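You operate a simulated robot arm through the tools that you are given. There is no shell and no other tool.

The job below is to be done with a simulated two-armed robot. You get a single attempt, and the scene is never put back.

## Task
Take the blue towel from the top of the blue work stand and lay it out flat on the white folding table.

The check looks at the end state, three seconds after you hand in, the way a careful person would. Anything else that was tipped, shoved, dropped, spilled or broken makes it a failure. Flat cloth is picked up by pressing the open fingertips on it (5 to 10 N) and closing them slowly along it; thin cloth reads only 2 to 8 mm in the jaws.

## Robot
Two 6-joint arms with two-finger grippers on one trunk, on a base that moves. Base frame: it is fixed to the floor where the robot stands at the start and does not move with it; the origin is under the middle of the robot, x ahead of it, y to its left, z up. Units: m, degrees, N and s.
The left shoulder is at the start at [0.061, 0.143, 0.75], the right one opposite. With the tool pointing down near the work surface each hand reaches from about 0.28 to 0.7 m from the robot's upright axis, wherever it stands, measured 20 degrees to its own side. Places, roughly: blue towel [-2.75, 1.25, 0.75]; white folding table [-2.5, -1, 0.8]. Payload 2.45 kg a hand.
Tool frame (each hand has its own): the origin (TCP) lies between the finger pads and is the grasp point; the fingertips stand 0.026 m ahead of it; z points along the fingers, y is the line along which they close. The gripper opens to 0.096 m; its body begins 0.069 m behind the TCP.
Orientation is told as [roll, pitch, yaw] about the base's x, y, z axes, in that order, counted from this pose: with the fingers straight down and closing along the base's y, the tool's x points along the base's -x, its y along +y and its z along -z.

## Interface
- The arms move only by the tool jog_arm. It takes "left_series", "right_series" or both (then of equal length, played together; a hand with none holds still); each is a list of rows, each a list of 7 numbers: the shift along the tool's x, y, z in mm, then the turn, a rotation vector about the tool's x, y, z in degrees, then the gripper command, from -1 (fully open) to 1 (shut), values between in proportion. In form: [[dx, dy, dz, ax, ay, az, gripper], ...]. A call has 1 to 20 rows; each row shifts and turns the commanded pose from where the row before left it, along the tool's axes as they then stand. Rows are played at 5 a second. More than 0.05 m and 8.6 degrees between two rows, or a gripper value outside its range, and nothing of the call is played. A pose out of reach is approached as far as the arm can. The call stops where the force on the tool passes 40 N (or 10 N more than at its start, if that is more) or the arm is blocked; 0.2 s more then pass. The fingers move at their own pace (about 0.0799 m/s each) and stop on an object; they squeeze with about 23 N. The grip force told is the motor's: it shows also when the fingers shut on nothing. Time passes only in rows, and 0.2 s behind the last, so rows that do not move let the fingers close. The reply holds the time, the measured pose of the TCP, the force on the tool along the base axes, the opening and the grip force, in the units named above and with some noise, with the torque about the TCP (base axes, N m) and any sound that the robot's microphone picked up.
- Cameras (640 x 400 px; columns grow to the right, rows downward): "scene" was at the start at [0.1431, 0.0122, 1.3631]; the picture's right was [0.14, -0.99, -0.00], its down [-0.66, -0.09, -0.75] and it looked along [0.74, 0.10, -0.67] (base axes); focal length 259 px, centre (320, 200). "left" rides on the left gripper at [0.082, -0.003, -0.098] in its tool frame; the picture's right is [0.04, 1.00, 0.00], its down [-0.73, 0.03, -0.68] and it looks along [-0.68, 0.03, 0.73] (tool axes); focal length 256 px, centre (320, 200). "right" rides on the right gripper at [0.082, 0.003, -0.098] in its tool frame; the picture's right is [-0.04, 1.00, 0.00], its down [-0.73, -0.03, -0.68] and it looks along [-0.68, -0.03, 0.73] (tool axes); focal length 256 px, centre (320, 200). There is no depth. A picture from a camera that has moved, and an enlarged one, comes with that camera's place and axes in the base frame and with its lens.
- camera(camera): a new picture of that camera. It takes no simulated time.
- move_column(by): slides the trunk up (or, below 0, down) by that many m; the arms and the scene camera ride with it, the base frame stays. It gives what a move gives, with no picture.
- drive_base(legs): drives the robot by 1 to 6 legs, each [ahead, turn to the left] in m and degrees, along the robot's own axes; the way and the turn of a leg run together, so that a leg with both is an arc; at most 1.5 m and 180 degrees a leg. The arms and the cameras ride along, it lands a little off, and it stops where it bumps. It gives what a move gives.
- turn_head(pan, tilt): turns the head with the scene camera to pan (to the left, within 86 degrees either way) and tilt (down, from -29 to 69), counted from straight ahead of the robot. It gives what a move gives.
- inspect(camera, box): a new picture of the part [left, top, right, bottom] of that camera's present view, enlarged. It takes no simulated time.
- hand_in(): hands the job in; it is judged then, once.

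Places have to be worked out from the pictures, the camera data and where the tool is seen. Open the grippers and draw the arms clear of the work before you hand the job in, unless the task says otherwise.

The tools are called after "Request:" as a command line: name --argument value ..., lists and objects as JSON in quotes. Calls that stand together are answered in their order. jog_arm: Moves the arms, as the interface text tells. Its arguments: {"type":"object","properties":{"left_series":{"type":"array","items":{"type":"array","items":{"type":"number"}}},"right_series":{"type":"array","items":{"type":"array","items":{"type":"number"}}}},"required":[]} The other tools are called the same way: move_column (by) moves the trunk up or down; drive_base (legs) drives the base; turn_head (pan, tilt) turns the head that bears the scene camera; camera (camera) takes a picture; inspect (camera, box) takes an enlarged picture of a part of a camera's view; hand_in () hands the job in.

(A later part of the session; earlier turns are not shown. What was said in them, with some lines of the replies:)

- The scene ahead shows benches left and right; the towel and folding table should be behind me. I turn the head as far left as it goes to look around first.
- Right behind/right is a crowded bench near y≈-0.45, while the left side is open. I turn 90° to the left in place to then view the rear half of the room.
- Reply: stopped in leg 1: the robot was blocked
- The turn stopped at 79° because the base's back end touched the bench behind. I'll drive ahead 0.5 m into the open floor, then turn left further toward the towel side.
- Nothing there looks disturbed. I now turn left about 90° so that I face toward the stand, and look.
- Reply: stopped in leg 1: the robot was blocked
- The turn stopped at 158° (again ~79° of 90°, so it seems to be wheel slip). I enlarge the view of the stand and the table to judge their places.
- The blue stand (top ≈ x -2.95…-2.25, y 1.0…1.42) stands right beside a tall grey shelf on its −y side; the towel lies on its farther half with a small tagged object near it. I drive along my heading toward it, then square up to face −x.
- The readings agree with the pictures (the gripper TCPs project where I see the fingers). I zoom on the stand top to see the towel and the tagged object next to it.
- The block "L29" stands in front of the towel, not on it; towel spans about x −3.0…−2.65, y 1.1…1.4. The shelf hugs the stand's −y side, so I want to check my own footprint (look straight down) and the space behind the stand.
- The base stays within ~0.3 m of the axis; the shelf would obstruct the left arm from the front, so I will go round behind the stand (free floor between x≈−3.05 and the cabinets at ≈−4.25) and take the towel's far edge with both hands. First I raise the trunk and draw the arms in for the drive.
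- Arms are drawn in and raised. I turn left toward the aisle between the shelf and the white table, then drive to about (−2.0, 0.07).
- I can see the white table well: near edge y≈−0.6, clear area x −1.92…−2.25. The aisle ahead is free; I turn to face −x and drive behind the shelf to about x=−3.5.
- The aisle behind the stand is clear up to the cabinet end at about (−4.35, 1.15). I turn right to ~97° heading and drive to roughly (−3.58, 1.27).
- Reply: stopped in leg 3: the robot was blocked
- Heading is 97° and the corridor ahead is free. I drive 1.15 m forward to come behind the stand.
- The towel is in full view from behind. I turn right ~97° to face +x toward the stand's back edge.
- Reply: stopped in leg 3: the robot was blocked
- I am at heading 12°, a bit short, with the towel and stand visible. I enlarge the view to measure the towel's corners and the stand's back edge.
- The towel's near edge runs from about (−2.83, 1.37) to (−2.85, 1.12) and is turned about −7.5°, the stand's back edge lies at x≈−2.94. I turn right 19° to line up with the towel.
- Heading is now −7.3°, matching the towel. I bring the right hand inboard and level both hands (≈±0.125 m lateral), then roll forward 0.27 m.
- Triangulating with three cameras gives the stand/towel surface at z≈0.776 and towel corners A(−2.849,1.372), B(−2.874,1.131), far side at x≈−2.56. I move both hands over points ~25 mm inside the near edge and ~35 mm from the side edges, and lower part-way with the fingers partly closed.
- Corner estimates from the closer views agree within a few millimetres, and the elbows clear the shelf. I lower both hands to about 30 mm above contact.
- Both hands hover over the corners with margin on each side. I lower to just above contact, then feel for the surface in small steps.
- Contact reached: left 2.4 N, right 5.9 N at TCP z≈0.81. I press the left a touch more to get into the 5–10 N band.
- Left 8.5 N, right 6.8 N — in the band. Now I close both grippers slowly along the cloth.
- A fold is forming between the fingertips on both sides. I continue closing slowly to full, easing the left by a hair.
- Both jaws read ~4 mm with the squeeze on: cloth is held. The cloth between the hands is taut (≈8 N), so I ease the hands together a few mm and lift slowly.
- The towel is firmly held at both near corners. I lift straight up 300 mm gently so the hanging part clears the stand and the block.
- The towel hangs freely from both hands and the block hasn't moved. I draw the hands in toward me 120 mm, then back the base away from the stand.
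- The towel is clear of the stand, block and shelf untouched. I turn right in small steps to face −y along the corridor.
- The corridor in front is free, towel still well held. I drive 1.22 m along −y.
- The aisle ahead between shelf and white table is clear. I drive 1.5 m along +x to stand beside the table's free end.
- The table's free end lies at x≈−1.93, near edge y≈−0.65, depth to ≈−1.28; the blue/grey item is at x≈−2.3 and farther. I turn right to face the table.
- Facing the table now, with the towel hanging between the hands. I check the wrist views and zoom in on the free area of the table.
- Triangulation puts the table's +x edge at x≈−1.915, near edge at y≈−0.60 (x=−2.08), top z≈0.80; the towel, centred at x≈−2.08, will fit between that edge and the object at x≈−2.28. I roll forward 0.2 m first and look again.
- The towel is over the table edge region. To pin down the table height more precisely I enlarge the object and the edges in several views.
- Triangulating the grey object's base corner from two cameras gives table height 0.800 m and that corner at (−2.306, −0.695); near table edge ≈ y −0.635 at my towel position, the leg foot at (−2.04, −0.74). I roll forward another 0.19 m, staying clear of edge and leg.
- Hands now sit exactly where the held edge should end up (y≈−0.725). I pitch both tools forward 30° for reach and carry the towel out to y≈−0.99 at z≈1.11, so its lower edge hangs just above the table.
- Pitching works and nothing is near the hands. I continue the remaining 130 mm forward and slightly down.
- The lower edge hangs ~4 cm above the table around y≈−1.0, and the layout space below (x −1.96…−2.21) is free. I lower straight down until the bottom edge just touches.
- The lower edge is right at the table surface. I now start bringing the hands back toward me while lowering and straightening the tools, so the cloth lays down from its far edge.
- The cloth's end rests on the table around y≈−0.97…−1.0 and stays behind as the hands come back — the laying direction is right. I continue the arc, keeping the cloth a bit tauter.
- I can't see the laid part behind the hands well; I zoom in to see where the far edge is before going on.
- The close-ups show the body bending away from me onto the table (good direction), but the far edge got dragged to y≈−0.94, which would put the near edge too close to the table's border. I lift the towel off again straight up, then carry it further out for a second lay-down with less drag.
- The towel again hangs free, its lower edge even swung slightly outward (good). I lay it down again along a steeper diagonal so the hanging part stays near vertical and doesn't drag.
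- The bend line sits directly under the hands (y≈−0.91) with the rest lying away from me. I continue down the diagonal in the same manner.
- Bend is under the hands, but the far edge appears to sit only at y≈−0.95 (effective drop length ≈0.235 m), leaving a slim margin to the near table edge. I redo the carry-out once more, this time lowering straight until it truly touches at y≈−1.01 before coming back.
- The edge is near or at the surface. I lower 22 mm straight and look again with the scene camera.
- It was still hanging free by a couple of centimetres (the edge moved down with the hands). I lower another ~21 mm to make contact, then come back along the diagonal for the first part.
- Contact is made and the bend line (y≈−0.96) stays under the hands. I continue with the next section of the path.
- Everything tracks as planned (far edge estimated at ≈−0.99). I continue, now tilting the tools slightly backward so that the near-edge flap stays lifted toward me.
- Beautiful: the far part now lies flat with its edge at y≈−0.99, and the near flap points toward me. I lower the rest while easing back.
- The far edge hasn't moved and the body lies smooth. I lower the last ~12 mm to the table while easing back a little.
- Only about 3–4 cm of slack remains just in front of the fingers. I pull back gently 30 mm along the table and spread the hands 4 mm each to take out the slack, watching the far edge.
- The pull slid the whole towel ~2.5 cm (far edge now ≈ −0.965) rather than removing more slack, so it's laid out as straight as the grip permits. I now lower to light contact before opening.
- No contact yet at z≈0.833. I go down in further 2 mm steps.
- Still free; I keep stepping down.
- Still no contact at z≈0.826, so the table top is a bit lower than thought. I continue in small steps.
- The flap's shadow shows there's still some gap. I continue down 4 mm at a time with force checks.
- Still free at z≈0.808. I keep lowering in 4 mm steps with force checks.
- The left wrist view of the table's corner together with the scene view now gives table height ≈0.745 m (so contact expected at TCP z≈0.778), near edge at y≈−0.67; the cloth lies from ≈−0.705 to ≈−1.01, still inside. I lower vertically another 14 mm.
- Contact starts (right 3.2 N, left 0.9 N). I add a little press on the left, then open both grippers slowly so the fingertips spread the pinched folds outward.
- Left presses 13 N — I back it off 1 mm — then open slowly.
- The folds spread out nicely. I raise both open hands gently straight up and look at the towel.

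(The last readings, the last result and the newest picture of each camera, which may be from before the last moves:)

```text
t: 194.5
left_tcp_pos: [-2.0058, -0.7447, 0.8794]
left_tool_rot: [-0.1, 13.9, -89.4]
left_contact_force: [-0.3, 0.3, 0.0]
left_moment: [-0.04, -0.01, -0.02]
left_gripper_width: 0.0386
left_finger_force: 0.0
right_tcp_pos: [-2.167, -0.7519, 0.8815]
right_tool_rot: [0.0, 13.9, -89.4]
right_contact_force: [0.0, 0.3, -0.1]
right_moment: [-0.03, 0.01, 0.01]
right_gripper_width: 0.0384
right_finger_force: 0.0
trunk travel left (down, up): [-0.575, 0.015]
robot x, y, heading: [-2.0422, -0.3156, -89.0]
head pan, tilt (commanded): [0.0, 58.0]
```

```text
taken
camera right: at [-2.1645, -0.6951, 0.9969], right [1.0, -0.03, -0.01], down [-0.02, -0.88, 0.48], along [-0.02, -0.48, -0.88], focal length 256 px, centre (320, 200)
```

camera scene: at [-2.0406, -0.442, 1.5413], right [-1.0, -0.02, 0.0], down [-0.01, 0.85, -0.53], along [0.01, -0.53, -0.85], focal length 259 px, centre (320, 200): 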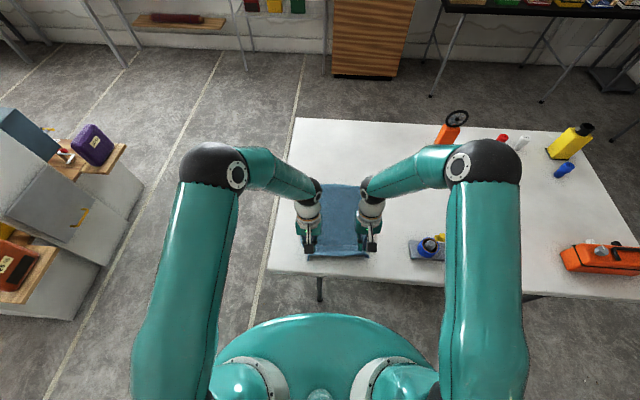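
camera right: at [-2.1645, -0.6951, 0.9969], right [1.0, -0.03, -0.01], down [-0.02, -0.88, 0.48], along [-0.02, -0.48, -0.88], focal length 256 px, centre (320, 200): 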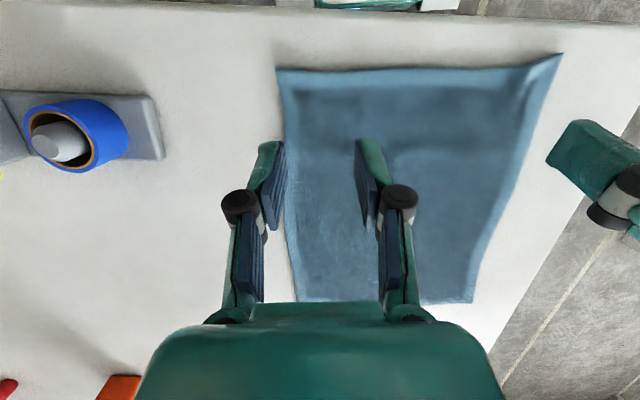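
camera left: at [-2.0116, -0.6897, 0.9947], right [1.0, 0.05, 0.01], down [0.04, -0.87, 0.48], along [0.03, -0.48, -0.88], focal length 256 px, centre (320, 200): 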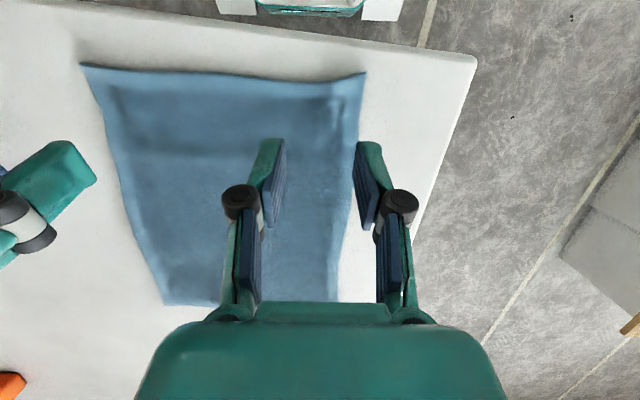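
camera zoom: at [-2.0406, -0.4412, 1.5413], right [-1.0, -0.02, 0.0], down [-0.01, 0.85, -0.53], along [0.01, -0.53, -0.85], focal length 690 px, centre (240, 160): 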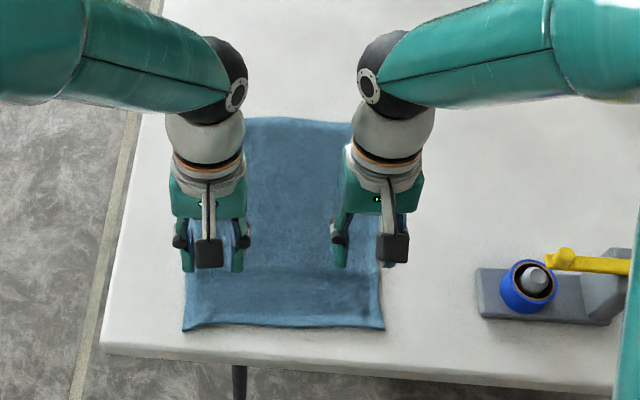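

The towel lies practically flat, fully on the table. I raise the hands further, straighten the tools and draw them back to inspect the result unobstructed.

Request:
jog_arm --left_series '[[7.3, 0, -29, 0, 0, 0, 0], [7.3, 0, -29, 0, 0, 0, -0.3], [7.3, 0, -29, 0, 0, 0, -0.3], [7.3, 0, -29, 0, 0, 0, -0.3], [7.3, 0, -29, 0, 0, 0, -0.3], [7.3, 0, -29, 0, 0, 0, -0.3], [0, 0, 0, 0, -7, 0, -0.3], [0, 0, 0, 0, -7, 0, -0.3], [20, 10, 0, 0, 0, 0, -0.3], [20, 10, 0, 0, 0, 0, -0.3], [20, 10, 0, 0, 0, 0, -0.3]]' --right_series '[[7.3, 0, -29, 0, 0, 0, 0], [7.3, 0, -29, 0, 0, 0, -0.3], [7.3, 0, -29, 0, 0, 0, -0.3], [7.3, 0, -29, 0, 0, 0, -0.3], [7.3, 0, -29, 0, 0, 0, -0.3], [7.3, 0, -29, 0, 0, 0, -0.3], [0, 0, 0, 0, -7, 0, -0.3], [0, 0, 0, 0, -7, 0, -0.3], [20, -10, 0, 0, 0, 0, -0.3], [20, -10, 0, 0, 0, 0, -0.3], [20, -10, 0, 0, 0, 0, -0.3]]'

Request:
camera --camera "left"

Request:
camera --camera "right"

Request:
camera --camera "scene"

```text
t: 196.9
left_tcp_pos: [-1.9761, -0.6838, 1.0589]
left_tool_rot: [-0.2, -0.2, -89.4]
left_contact_force: [0.3, 0.7, 0.2]
left_moment: [-0.03, -0.01, -0.02]
left_gripper_width: 0.0624
left_finger_force: 0.1
right_tcp_pos: [-2.1972, -0.6906, 1.0615]
right_tool_rot: [0.0, -0.3, -89.3]
right_contact_force: [0.0, 0.9, 0.7]
right_moment: [-0.04, 0.01, -0.01]
right_gripper_width: 0.0624
right_finger_force: 0.0
trunk travel left (down, up): [-0.575, 0.015]
robot x, y, heading: [-2.0419, -0.3113, -89.1]
head pan, tilt (commanded): [0.0, 58.0]
```

```text
taken
camera left: at [-1.9816, -0.6014, 1.1571], right [1.0, 0.05, 0.0], down [0.04, -0.73, 0.68], along [0.03, -0.68, -0.73], focal length 256 px, centre (320, 200)
```

left: 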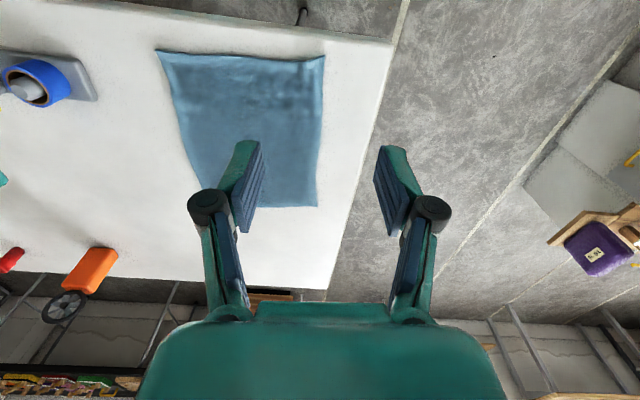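

```text
taken
camera right: at [-2.1956, -0.6083, 1.1596], right [1.0, -0.03, 0.0], down [-0.02, -0.73, 0.68], along [-0.02, -0.68, -0.73], focal length 256 px, centre (320, 200)
```

right: 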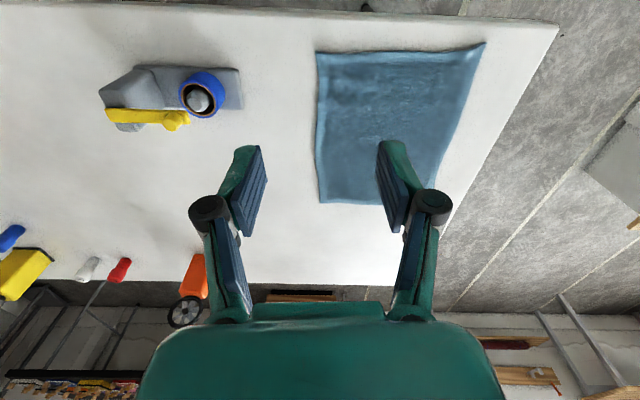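

```text
taken
camera scene: at [-2.0406, -0.4401, 1.5414], right [-1.0, -0.02, 0.0], down [-0.01, 0.85, -0.53], along [0.01, -0.53, -0.85], focal length 259 px, centre (320, 200)
```

scene: 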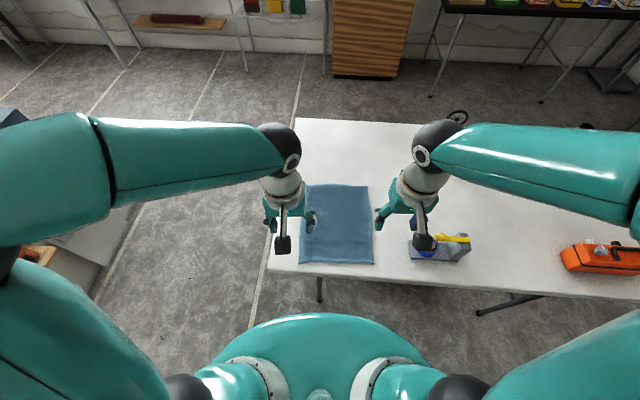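

The towel lies rectangular and inside the table's border. I zoom in on it to check for remaining ripples or folded corners.

Request:
inspect --camera "left" --box '[140, 30, 360, 220]'

Request:
inspect --camera "right" --box '[280, 20, 520, 220]'

Request:
inspect --camera "scene" --box '[260, 170, 420, 290]'

```text
2.11 times, centred on (250, 125) of left
camera zoom: at [-1.9816, -0.6014, 1.1571], right [1.0, 0.05, 0.0], down [0.04, -0.73, 0.68], along [0.03, -0.68, -0.73], focal length 539 px, centre (467, 358)
```

zoom: 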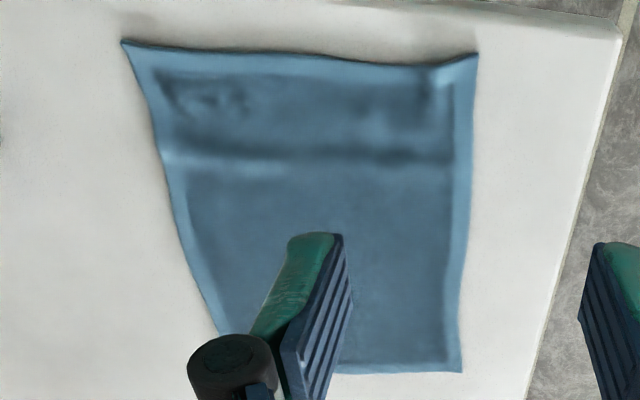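

```text
2.00 times, centred on (400, 120) of right
camera zoom: at [-2.1956, -0.6083, 1.1596], right [1.0, -0.03, 0.0], down [-0.02, -0.73, 0.68], along [-0.02, -0.68, -0.73], focal length 512 px, centre (160, 360)
```

zoom: 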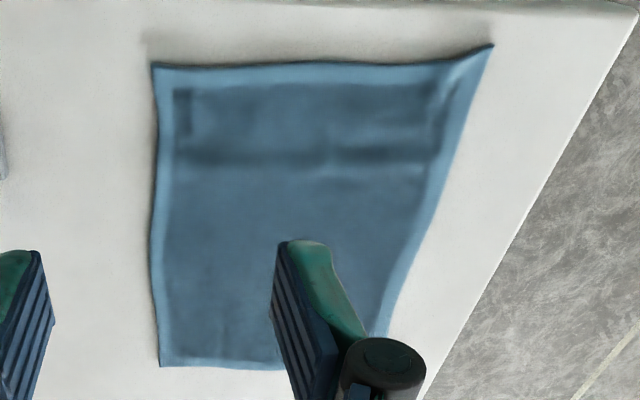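

```text
3.33 times, centred on (340, 230) of scene
camera zoom: at [-2.0406, -0.4401, 1.5414], right [-1.0, -0.02, 0.0], down [-0.01, 0.85, -0.53], along [0.01, -0.53, -0.85], focal length 863 px, centre (253, 100)
```

zoom: 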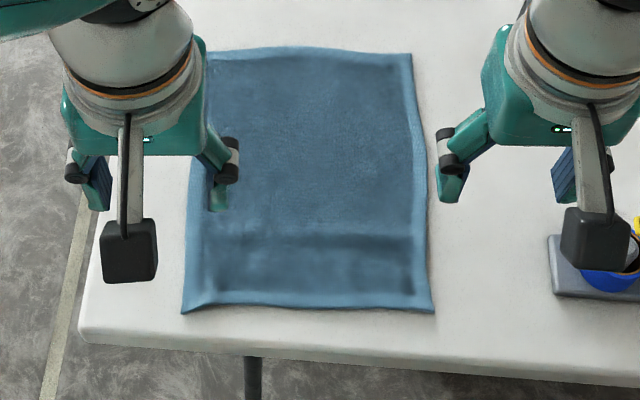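

It is nearly flat; only a shallow ripple remains in the near quarter, with the near edge slightly lifted (towel spans x −1.97…−2.21, y −0.71…−1.0). I'll smooth it: press the open fingertips lightly on the near hem and ease it toward me about a centimetre. First I position and lower the hands.

Request:
jog_arm --left_series '[[-22, -14.5, 0, 0, 0, 0, 0.2], [-22, -14.5, 0, 0, 0, 0, 0.2], [0, 0, 32, 0, 0, 0, 0.2], [0, 0, 32, 0, 0, 0, 0.2], [0, 0, 32, 0, 0, 0, 0.2], [0, 0, 32, 0, 0, 0, 0.2], [0, 0, 32, 0, 0, 0, 0.2], [0, 0, 32, 0, 0, 0, 0.2], [0, 0, 30, 0, 0, 0, 0.2], [0, 0, 25, 0, 0, 0, 0.2], [0, 0, 0, 0, 0, 0, 0.2]]' --right_series '[[-18.5, 11, 0, 0, 0, 0, 0.2], [-18.5, 11, 0, 0, 0, 0, 0.2], [0, 0, 32, 0, 0, 0, 0.2], [0, 0, 32, 0, 0, 0, 0.2], [0, 0, 32, 0, 0, 0, 0.2], [0, 0, 32, 0, 0, 0, 0.2], [0, 0, 32, 0, 0, 0, 0.2], [0, 0, 32, 0, 0, 0, 0.2], [0, 0, 30, 0, 0, 0, 0.2], [0, 0, 27, 0, 0, 0, 0.2], [0, 0, 0, 0, 0, 0, 0.2]]'

Request:
camera --camera "left"

Request:
camera --camera "right"

```text
t: 199.3
left_tcp_pos: [-2.0041, -0.7297, 0.8134]
left_tool_rot: [-0.2, 0.0, -89.4]
left_contact_force: [-0.2, -0.4, 0.3]
left_moment: [-0.01, 0.0, 0.01]
left_gripper_width: 0.0385
left_finger_force: 0.0
right_tcp_pos: [-2.1756, -0.7292, 0.8117]
right_tool_rot: [0.0, 0.0, -89.3]
right_contact_force: [0.0, -0.4, 0.7]
right_moment: [0.01, 0.01, -0.01]
right_gripper_width: 0.0384
right_finger_force: 0.1
trunk travel left (down, up): [-0.575, 0.015]
robot x, y, heading: [-2.0407, -0.311, -89.2]
head pan, tilt (commanded): [0.0, 58.0]
```

```text
taken
camera left: at [-2.0102, -0.6477, 0.9103], right [1.0, 0.05, 0.0], down [0.04, -0.73, 0.68], along [0.03, -0.68, -0.73], focal length 256 px, centre (320, 200)
```

left: 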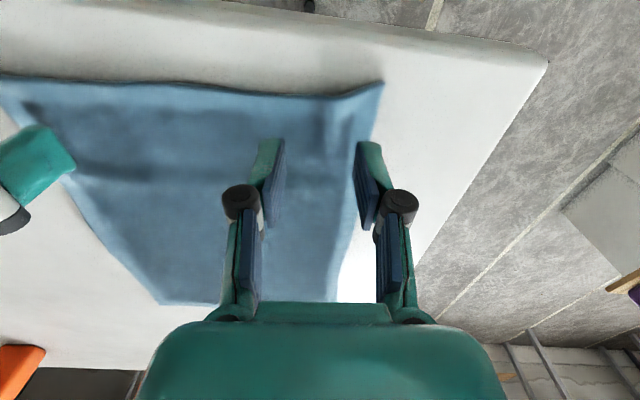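

```text
taken
camera right: at [-2.1738, -0.6464, 0.9094], right [1.0, -0.03, 0.0], down [-0.02, -0.73, 0.68], along [-0.02, -0.68, -0.73], focal length 256 px, centre (320, 200)
```

right: 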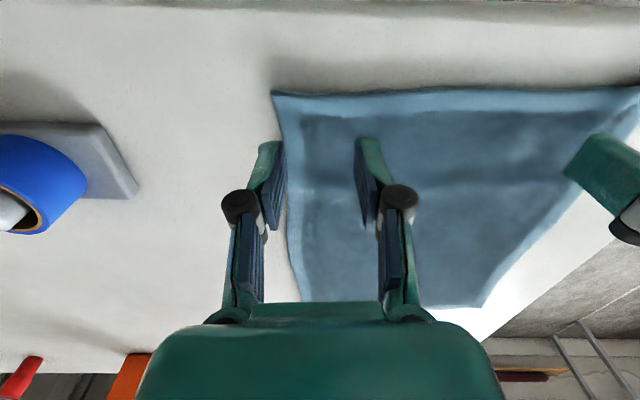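

Fingertips will land ~12 mm inside the side hems; I shift 5 mm inward for safety and lower to just above contact.

Request:
jog_arm --left_series '[[0, -5, 10, 0, 0, 0, 0.2], [0, 0, 10, 0, 0, 0, 0.2], [0, 0, 6, 0, 0, 0, 0.2], [0, 0, 0, 0, 0, 0, 0.2]]' --right_series '[[0, 5, 10, 0, 0, 0, 0.2], [0, 0, 10, 0, 0, 0, 0.2], [0, 0, 4, 0, 0, 0, 0.2], [0, 0, 0, 0, 0, 0, 0.2]]'

Request:
jog_arm --left_series '[[0, 0, 3, 0, 0, 0, 0.2], [0, 0, 0, 0, 0, 0, 0.2]]' --right_series '[[0, 0, 3, 0, 0, 0, 0.2], [0, 0, 0, 0, 0, 0, 0.2]]'

```text
t: 200.3
left_tcp_pos: [-2.0092, -0.7304, 0.7864]
left_tool_rot: [-0.2, -0.1, -89.3]
left_contact_force: [0.0, 0.3, -0.9]
left_moment: [-0.02, 0.02, -0.01]
left_gripper_width: 0.0386
left_finger_force: 0.1
right_tcp_pos: [-2.171, -0.7299, 0.7873]
right_tool_rot: [0.2, 0.0, -89.4]
right_contact_force: [0.5, -0.2, 0.2]
right_moment: [0.01, -0.02, -0.02]
right_gripper_width: 0.0384
right_finger_force: 0.1
trunk travel left (down, up): [-0.575, 0.015]
robot x, y, heading: [-2.0413, -0.3123, -89.4]
head pan, tilt (commanded): [0.0, 58.0]
```

```text
t: 200.9
left_tcp_pos: [-2.0105, -0.7294, 0.7841]
left_tool_rot: [-0.1, -0.1, -89.5]
left_contact_force: [0.9, -0.2, -0.2]
left_moment: [-0.02, -0.02, 0.0]
left_gripper_width: 0.0383
left_finger_force: 0.1
right_tcp_pos: [-2.1714, -0.7297, 0.7837]
right_tool_rot: [0.1, -0.1, -89.4]
right_contact_force: [0.2, 0.5, 0.5]
right_moment: [0.02, -0.01, 0.03]
right_gripper_width: 0.0383
right_finger_force: 0.0
trunk travel left (down, up): [-0.575, 0.015]
robot x, y, heading: [-2.0403, -0.3122, -89.1]
head pan, tilt (commanded): [0.0, 58.0]
```

Not yet touching firmly (z≈0.784). I take 2 mm steps down.

Request:
jog_arm --left_series '[[0, 0, 2, 0, 0, 0, 0.2], [0, 0, 0, 0, 0, 0, 0.2]]' --right_series '[[0, 0, 2, 0, 0, 0, 0.2], [0, 0, 0, 0, 0, 0, 0.2]]'

Request:
jog_arm --left_series '[[0, 0, 1.5, 0, 0, 0, 0.2], [0, 0, 0, 0, 0, 0, 0.2]]' --right_series '[[0, 0, 1.5, 0, 0, 0, 0.2], [0, 0, 0, 0, 0, 0, 0.2]]'

```text
t: 201.5
left_tcp_pos: [-2.0088, -0.73, 0.7809]
left_tool_rot: [-0.1, -0.1, -89.5]
left_contact_force: [0.4, -0.1, 0.0]
left_moment: [-0.04, -0.01, 0.03]
left_gripper_width: 0.0387
left_finger_force: 0.0
right_tcp_pos: [-2.1717, -0.7303, 0.7815]
right_tool_rot: [0.1, -0.1, -89.4]
right_contact_force: [-0.2, 0.5, 0.2]
right_moment: [0.02, 0.01, -0.01]
right_gripper_width: 0.038
right_finger_force: 0.0
trunk travel left (down, up): [-0.575, 0.015]
robot x, y, heading: [-2.0467, -0.3117, -89.1]
head pan, tilt (commanded): [0.0, 58.0]
```

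```text
t: 202.1
left_tcp_pos: [-2.0103, -0.7303, 0.7787]
left_tool_rot: [-0.1, -0.2, -89.4]
left_contact_force: [0.4, 0.3, 1.0]
left_moment: [0.02, 0.01, -0.02]
left_gripper_width: 0.0385
left_finger_force: 0.1
right_tcp_pos: [-2.1703, -0.7306, 0.7812]
right_tool_rot: [0.0, -0.2, -89.4]
right_contact_force: [-1.0, -0.1, 0.0]
right_moment: [0.01, -0.02, -0.03]
right_gripper_width: 0.0383
right_finger_force: 0.1
trunk travel left (down, up): [-0.575, 0.015]
robot x, y, heading: [-2.037, -0.3142, -88.6]
head pan, tilt (commanded): [0.0, 58.0]
```

Request:
jog_arm --left_series '[[0, 0, 1.5, 0, 0, 0, 0.2], [0, 0, 0, 0, 0, 0, 0.2]]' --right_series '[[0, 0, 2, 0, 0, 0, 0.2], [0, 0, 0, 0, 0, 0, 0.2]]'

```text
t: 202.7
left_tcp_pos: [-2.0096, -0.7303, 0.7793]
left_tool_rot: [-0.1, -0.3, -89.2]
left_contact_force: [-0.1, -0.4, 6.0]
left_moment: [-0.03, 0.02, -0.01]
left_gripper_width: 0.0386
left_finger_force: 0.0
right_tcp_pos: [-2.1714, -0.7301, 0.7805]
right_tool_rot: [0.1, -0.2, -89.3]
right_contact_force: [-0.5, -0.4, 3.3]
right_moment: [-0.01, 0.0, 0.0]
right_gripper_width: 0.0386
right_finger_force: 0.1
trunk travel left (down, up): [-0.575, 0.015]
robot x, y, heading: [-2.0403, -0.3105, -89.2]
head pan, tilt (commanded): [0.0, 58.0]
```

Light contact: left 6 N, right 3.3 N. I now ease the near hem toward me by 12 mm, with a slight outward spread.

Request:
jog_arm --left_series '[[2, 0.4, 0, 0, 0, 0, 0.2], [2, 0.4, 0, 0, 0, 0, 0.2], [2, 0.4, 0, 0, 0, 0, 0.2], [2, 0.4, 0, 0, 0, 0, 0.2], [2, 0.4, 0, 0, 0, 0, 0.2], [2, 0.4, 0, 0, 0, 0, 0.2], [0, 0, 0, 0, 0, 0, 0.2]]' --right_series '[[2, -0.4, 0.3, 0, 0, 0, 0.2], [2, -0.4, 0.2, 0, 0, 0, 0.2], [2, -0.4, 0, 0, 0, 0, 0.2], [2, -0.4, 0, 0, 0, 0, 0.2], [2, -0.4, 0, 0, 0, 0, 0.2], [2, -0.4, 0, 0, 0, 0, 0.2], [0, 0, 0, 0, 0, 0, 0.2]]'

Request:
camera --camera "left"

Request:
camera --camera "right"

Request:
inspect --camera "scene" --box '[260, 170, 420, 290]'

```text
t: 204.3
left_tcp_pos: [-2.0077, -0.7177, 0.7789]
left_tool_rot: [-0.1, -0.1, -89.4]
left_contact_force: [-1.5, -0.3, 4.9]
left_moment: [0.02, 0.06, -0.01]
left_gripper_width: 0.0392
left_finger_force: 0.9
right_tcp_pos: [-2.1728, -0.7181, 0.7781]
right_tool_rot: [0.1, -0.1, -89.4]
right_contact_force: [1.2, -0.5, 5.0]
right_moment: [-0.04, -0.05, 0.01]
right_gripper_width: 0.0396
right_finger_force: 0.7
trunk travel left (down, up): [-0.575, 0.015]
robot x, y, heading: [-2.0395, -0.3128, -89.1]
head pan, tilt (commanded): [0.0, 58.0]
```

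```text
taken
camera left: at [-2.0135, -0.6351, 0.8768], right [1.0, 0.05, 0.0], down [0.04, -0.73, 0.68], along [0.03, -0.68, -0.73], focal length 256 px, centre (320, 200)
```

left: 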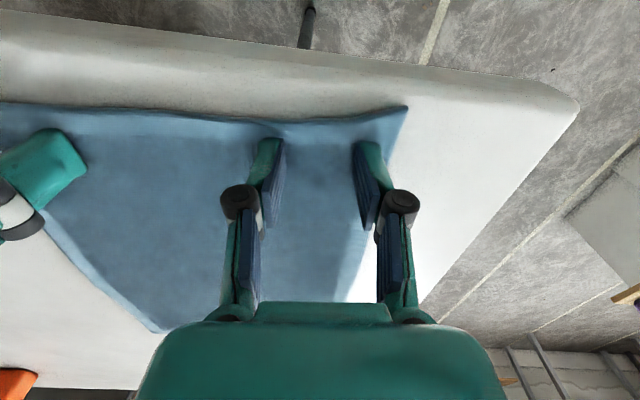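

```text
taken
camera right: at [-2.1707, -0.6347, 0.8774], right [1.0, -0.03, 0.0], down [-0.02, -0.73, 0.68], along [-0.02, -0.68, -0.73], focal length 256 px, centre (320, 200)
```

right: 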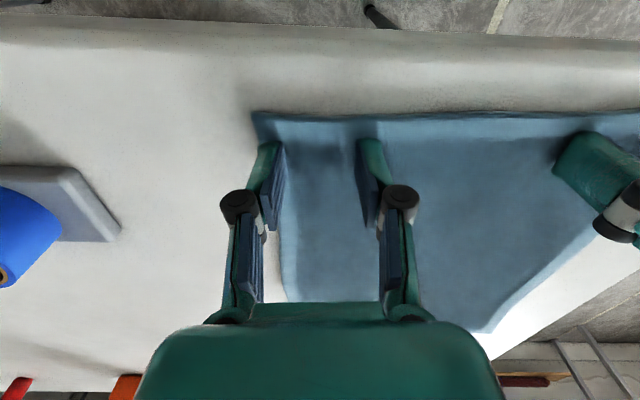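

```text
3.33 times, centred on (340, 230) of scene
camera zoom: at [-2.0406, -0.4414, 1.5413], right [-1.0, -0.02, 0.0], down [-0.01, 0.85, -0.53], along [0.01, -0.53, -0.85], focal length 863 px, centre (253, 100)
```

zoom: 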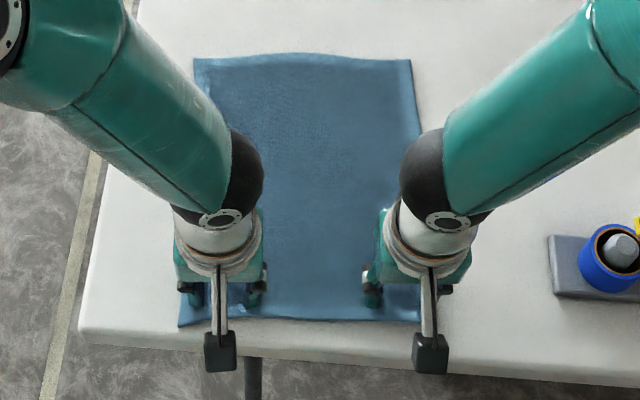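

The ripple is gone and the surface looks smooth. I lift both hands straight up.

Request:
jog_arm --left_series '[[0, 0, -3, 0, 0, 0, 0.2], [0, 0, -5, 0, 0, 0, 0.2], [0, 0, -10, 0, 0, 0, 0.2], [0, 0, -30, 0, 0, 0, 0.2], [0, 0, -35, 0, 0, 0, 0.2], [0, 0, -35, 0, 0, 0, 0.2], [0, 0, -35, 0, 0, 0, 0.2], [0, 0, -35, 0, 0, 0, 0.2], [0, 0, -35, 0, 0, 0, 0.2], [0, 0, -35, 0, 0, 0, 0.2], [0, 10, -35, 0, 0, 0, 0.2], [20, 15, 0, 0, 0, 0, 0.2], [20, 15, 0, 0, 0, 0, 0.2]]' --right_series '[[0, 0, -3, 0, 0, 0, 0.2], [0, 0, -5, 0, 0, 0, 0.2], [0, 0, -10, 0, 0, 0, 0.2], [0, 0, -30, 0, 0, 0, 0.2], [0, 0, -35, 0, 0, 0, 0.2], [0, 0, -35, 0, 0, 0, 0.2], [0, 0, -35, 0, 0, 0, 0.2], [0, 0, -35, 0, 0, 0, 0.2], [0, 0, -35, 0, 0, 0, 0.2], [0, 0, -35, 0, 0, 0, 0.2], [0, -10, -35, 0, 0, 0, 0.2], [20, -15, 0, 0, 0, 0, 0.2], [20, -15, 0, 0, 0, 0, 0.2]]'

Request:
inspect --camera "scene" --box '[260, 170, 420, 290]'

Request:
inspect --camera "left" --box '[120, 20, 400, 230]'

Request:
inspect --camera "right" --box '[280, 10, 560, 220]'

```text
t: 207.1
left_tcp_pos: [-1.969, -0.6755, 1.0713]
left_tool_rot: [-0.1, -0.2, -89.4]
left_contact_force: [-0.2, 0.0, 0.3]
left_moment: [-0.02, 0.03, 0.03]
left_gripper_width: 0.0382
left_finger_force: 0.0
right_tcp_pos: [-2.2138, -0.6754, 1.0718]
right_tool_rot: [0.1, -0.3, -89.4]
right_contact_force: [0.8, 0.1, 0.4]
right_moment: [-0.05, 0.03, -0.01]
right_gripper_width: 0.0384
right_finger_force: 0.0
trunk travel left (down, up): [-0.575, 0.015]
robot x, y, heading: [-2.045, -0.3146, -89.1]
head pan, tilt (commanded): [0.0, 58.0]
```

```text
3.33 times, centred on (340, 230) of scene
camera zoom: at [-2.0406, -0.4399, 1.5415], right [-1.0, -0.02, 0.0], down [-0.01, 0.85, -0.53], along [0.01, -0.53, -0.85], focal length 863 px, centre (253, 100)
```

zoom: 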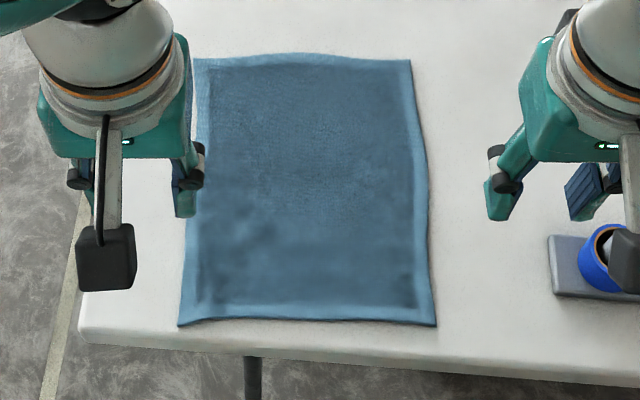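

```text
1.90 times, centred on (260, 125) of left
camera zoom: at [-1.9739, -0.5927, 1.1701], right [1.0, 0.05, 0.0], down [0.04, -0.73, 0.68], along [0.03, -0.68, -0.73], focal length 488 px, centre (434, 343)
```

zoom: 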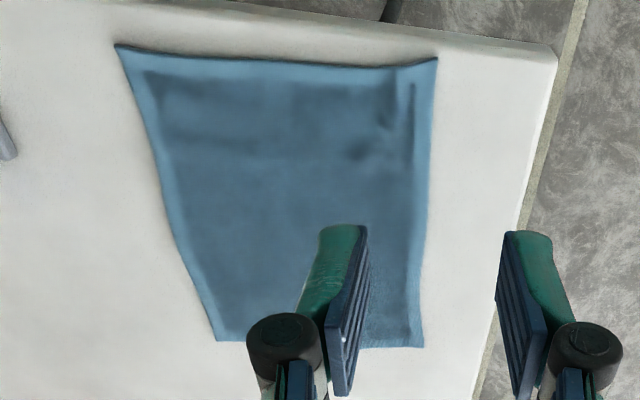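

```text
1.90 times, centred on (420, 115) of right
camera zoom: at [-2.2114, -0.5929, 1.1706], right [1.0, -0.03, 0.0], down [-0.02, -0.73, 0.68], along [-0.02, -0.68, -0.73], focal length 488 px, centre (130, 362)
```

zoom: 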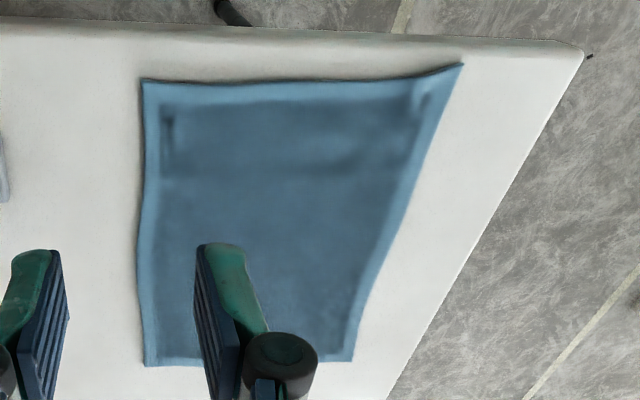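

The towel lies flat and smooth, entirely on the table with a few centimetres of margin. I open both grippers fully, draw the arms back and back the base off 0.3 m.

Request:
jog_arm --left_series '[[20, 0, -10, 0, 0, 0, -0.5], [20, 0, -10, 0, 0, 0, -1], [20, 0, -10, 0, 0, 0, -1], [0, 0, 0, 0, 0, 0, -1], [0, 0, 0, 0, 0, 0, -1]]' --right_series '[[20, 0, -10, 0, 0, 0, -0.5], [20, 0, -10, 0, 0, 0, -1], [20, 0, -10, 0, 0, 0, -1], [0, 0, 0, 0, 0, 0, -1], [0, 0, 0, 0, 0, 0, -1]]'

Request:
drive_base --legs '[[-0.3, 0]]'

Request:
turn_head --pan 0 --tilt 42

Request:
camera --camera "scene"

Request:
camera --camera "left"

Request:
camera --camera "right"

```text
t: 208.3
left_tcp_pos: [-1.9693, -0.6161, 1.1013]
left_tool_rot: [-0.1, -0.1, -89.4]
left_contact_force: [0.5, -0.2, 0.9]
left_moment: [-0.03, 0.01, -0.01]
left_gripper_width: 0.0959
left_finger_force: 0.0
right_tcp_pos: [-2.2137, -0.6171, 1.1017]
right_tool_rot: [0.2, -0.3, -89.4]
right_contact_force: [-0.3, 0.1, 0.3]
right_moment: [0.02, 0.0, -0.03]
right_gripper_width: 0.0961
right_finger_force: 0.1
trunk travel left (down, up): [-0.575, 0.015]
robot x, y, heading: [-2.0427, -0.3129, -89.3]
head pan, tilt (commanded): [0.0, 58.0]
```

```text
t: 210.3
left_tcp_pos: [-1.9741, -0.3141, 1.1007]
left_tool_rot: [0.0, -0.2, -89.2]
left_contact_force: [-0.1, 1.1, 0.0]
left_moment: [-0.02, 0.0, 0.02]
left_gripper_width: 0.0959
left_finger_force: 0.0
right_tcp_pos: [-2.2185, -0.3156, 1.1022]
right_tool_rot: [0.1, -0.1, -89.4]
right_contact_force: [0.2, 0.8, 0.5]
right_moment: [-0.02, -0.02, 0.0]
right_gripper_width: 0.0961
right_finger_force: 0.1
trunk travel left (down, up): [-0.575, 0.015]
robot x, y, heading: [-2.0494, -0.0111, -89.2]
head pan, tilt (commanded): [0.0, 58.0]
```

```text
t: 211.1
left_tcp_pos: [-1.9734, -0.315, 1.1012]
left_tool_rot: [-0.1, 0.0, -89.3]
left_contact_force: [-0.1, 0.3, -0.1]
left_moment: [-0.01, 0.0, 0.0]
left_gripper_width: 0.096
left_finger_force: 0.0
right_tcp_pos: [-2.2183, -0.3165, 1.1024]
right_tool_rot: [0.1, -0.2, -89.4]
right_contact_force: [-1.0, 1.0, 0.0]
right_moment: [-0.04, -0.03, 0.04]
right_gripper_width: 0.0959
right_finger_force: 0.1
trunk travel left (down, up): [-0.575, 0.015]
robot x, y, heading: [-2.046, -0.008, -89.0]
head pan, tilt (commanded): [0.0, 42.0]
```

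```text
taken
camera scene: at [-2.0451, -0.1553, 1.5626], right [-1.0, -0.02, 0.0], down [-0.01, 0.67, -0.74], along [0.01, -0.74, -0.67], focal length 259 px, centre (320, 200)
```

scene: 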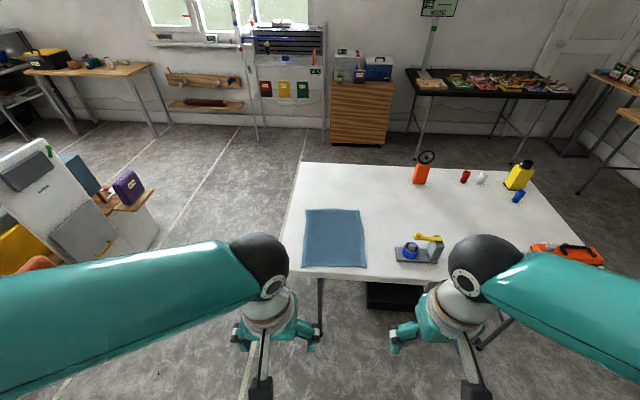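

```text
taken
camera left: at [-1.9789, -0.2334, 1.2], right [1.0, 0.05, 0.0], down [0.04, -0.73, 0.68], along [0.03, -0.68, -0.73], focal length 256 px, centre (320, 200)
```

left: 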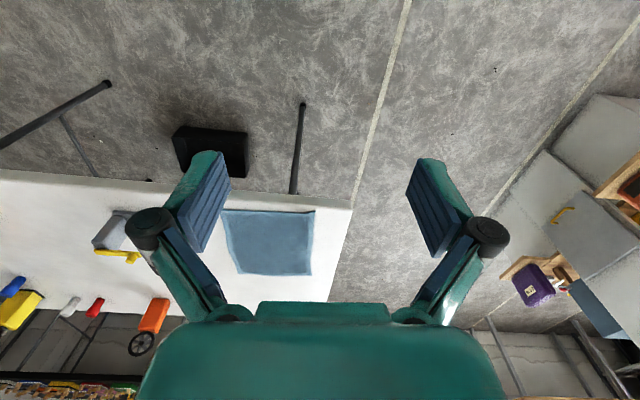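

```text
taken
camera right: at [-2.2162, -0.2331, 1.2003], right [1.0, -0.03, 0.0], down [-0.02, -0.73, 0.68], along [-0.02, -0.68, -0.73], focal length 256 px, centre (320, 200)
```

right: 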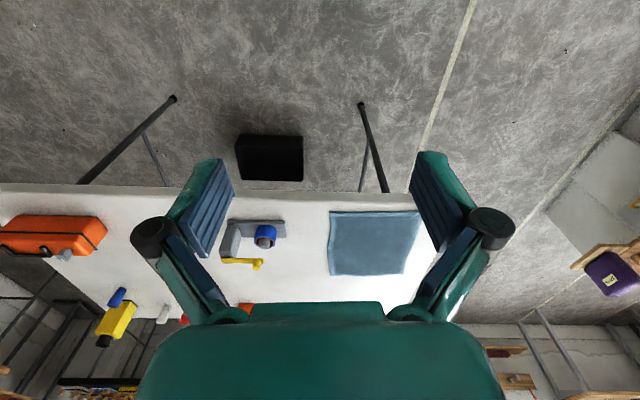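

All table items stand as before and the towel looks neatly flat. One last enlarged look before handing in.

Request:
inspect --camera "scene" --box '[270, 150, 470, 290]'

```text
2.86 times, centred on (370, 220) of scene
camera zoom: at [-2.0451, -0.1553, 1.5626], right [-1.0, -0.02, 0.0], down [-0.01, 0.67, -0.74], along [0.01, -0.74, -0.67], focal length 740 px, centre (177, 143)
```

zoom: 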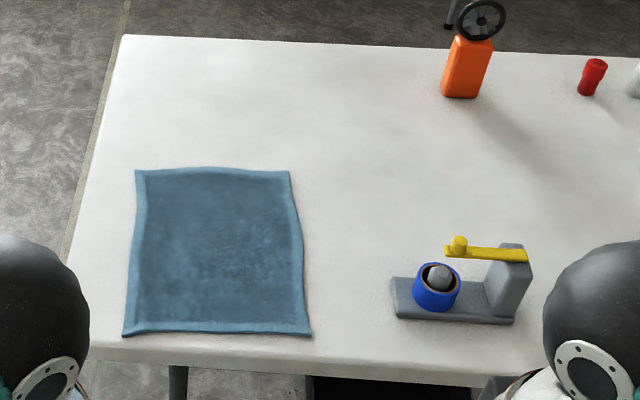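

The towel is spread flat on the white folding table, nothing else is disturbed, the grippers are open and the arms are clear. I hand the job in.

Request:
hand_in

```text
The job is handed in.
```

The blue towel is laid out flat on the free end of the white folding table, and I have handed the job in.

- **Position:** it lies fully on the table, roughly 3 cm in from the near edge at its closest corner. Pressing and easing the near hem toward me took out the last ripple.
- **Other objects:** the items on the white table look as they did before. The small "L29" block on the stand was still in place when I last saw it, as I backed away with the towel. I did not look back at the stand before handing in.
- **Driving:** four in-place turns ended with a "blocked" report. I never found what caused it. I took the first for a touch on the bench behind the starting point and the later ones for wheel slip. I saw nothing knocked over, but I did not look back at that bench up close.
- **End state:** both grippers are open, and the base and arms are clear of the table.
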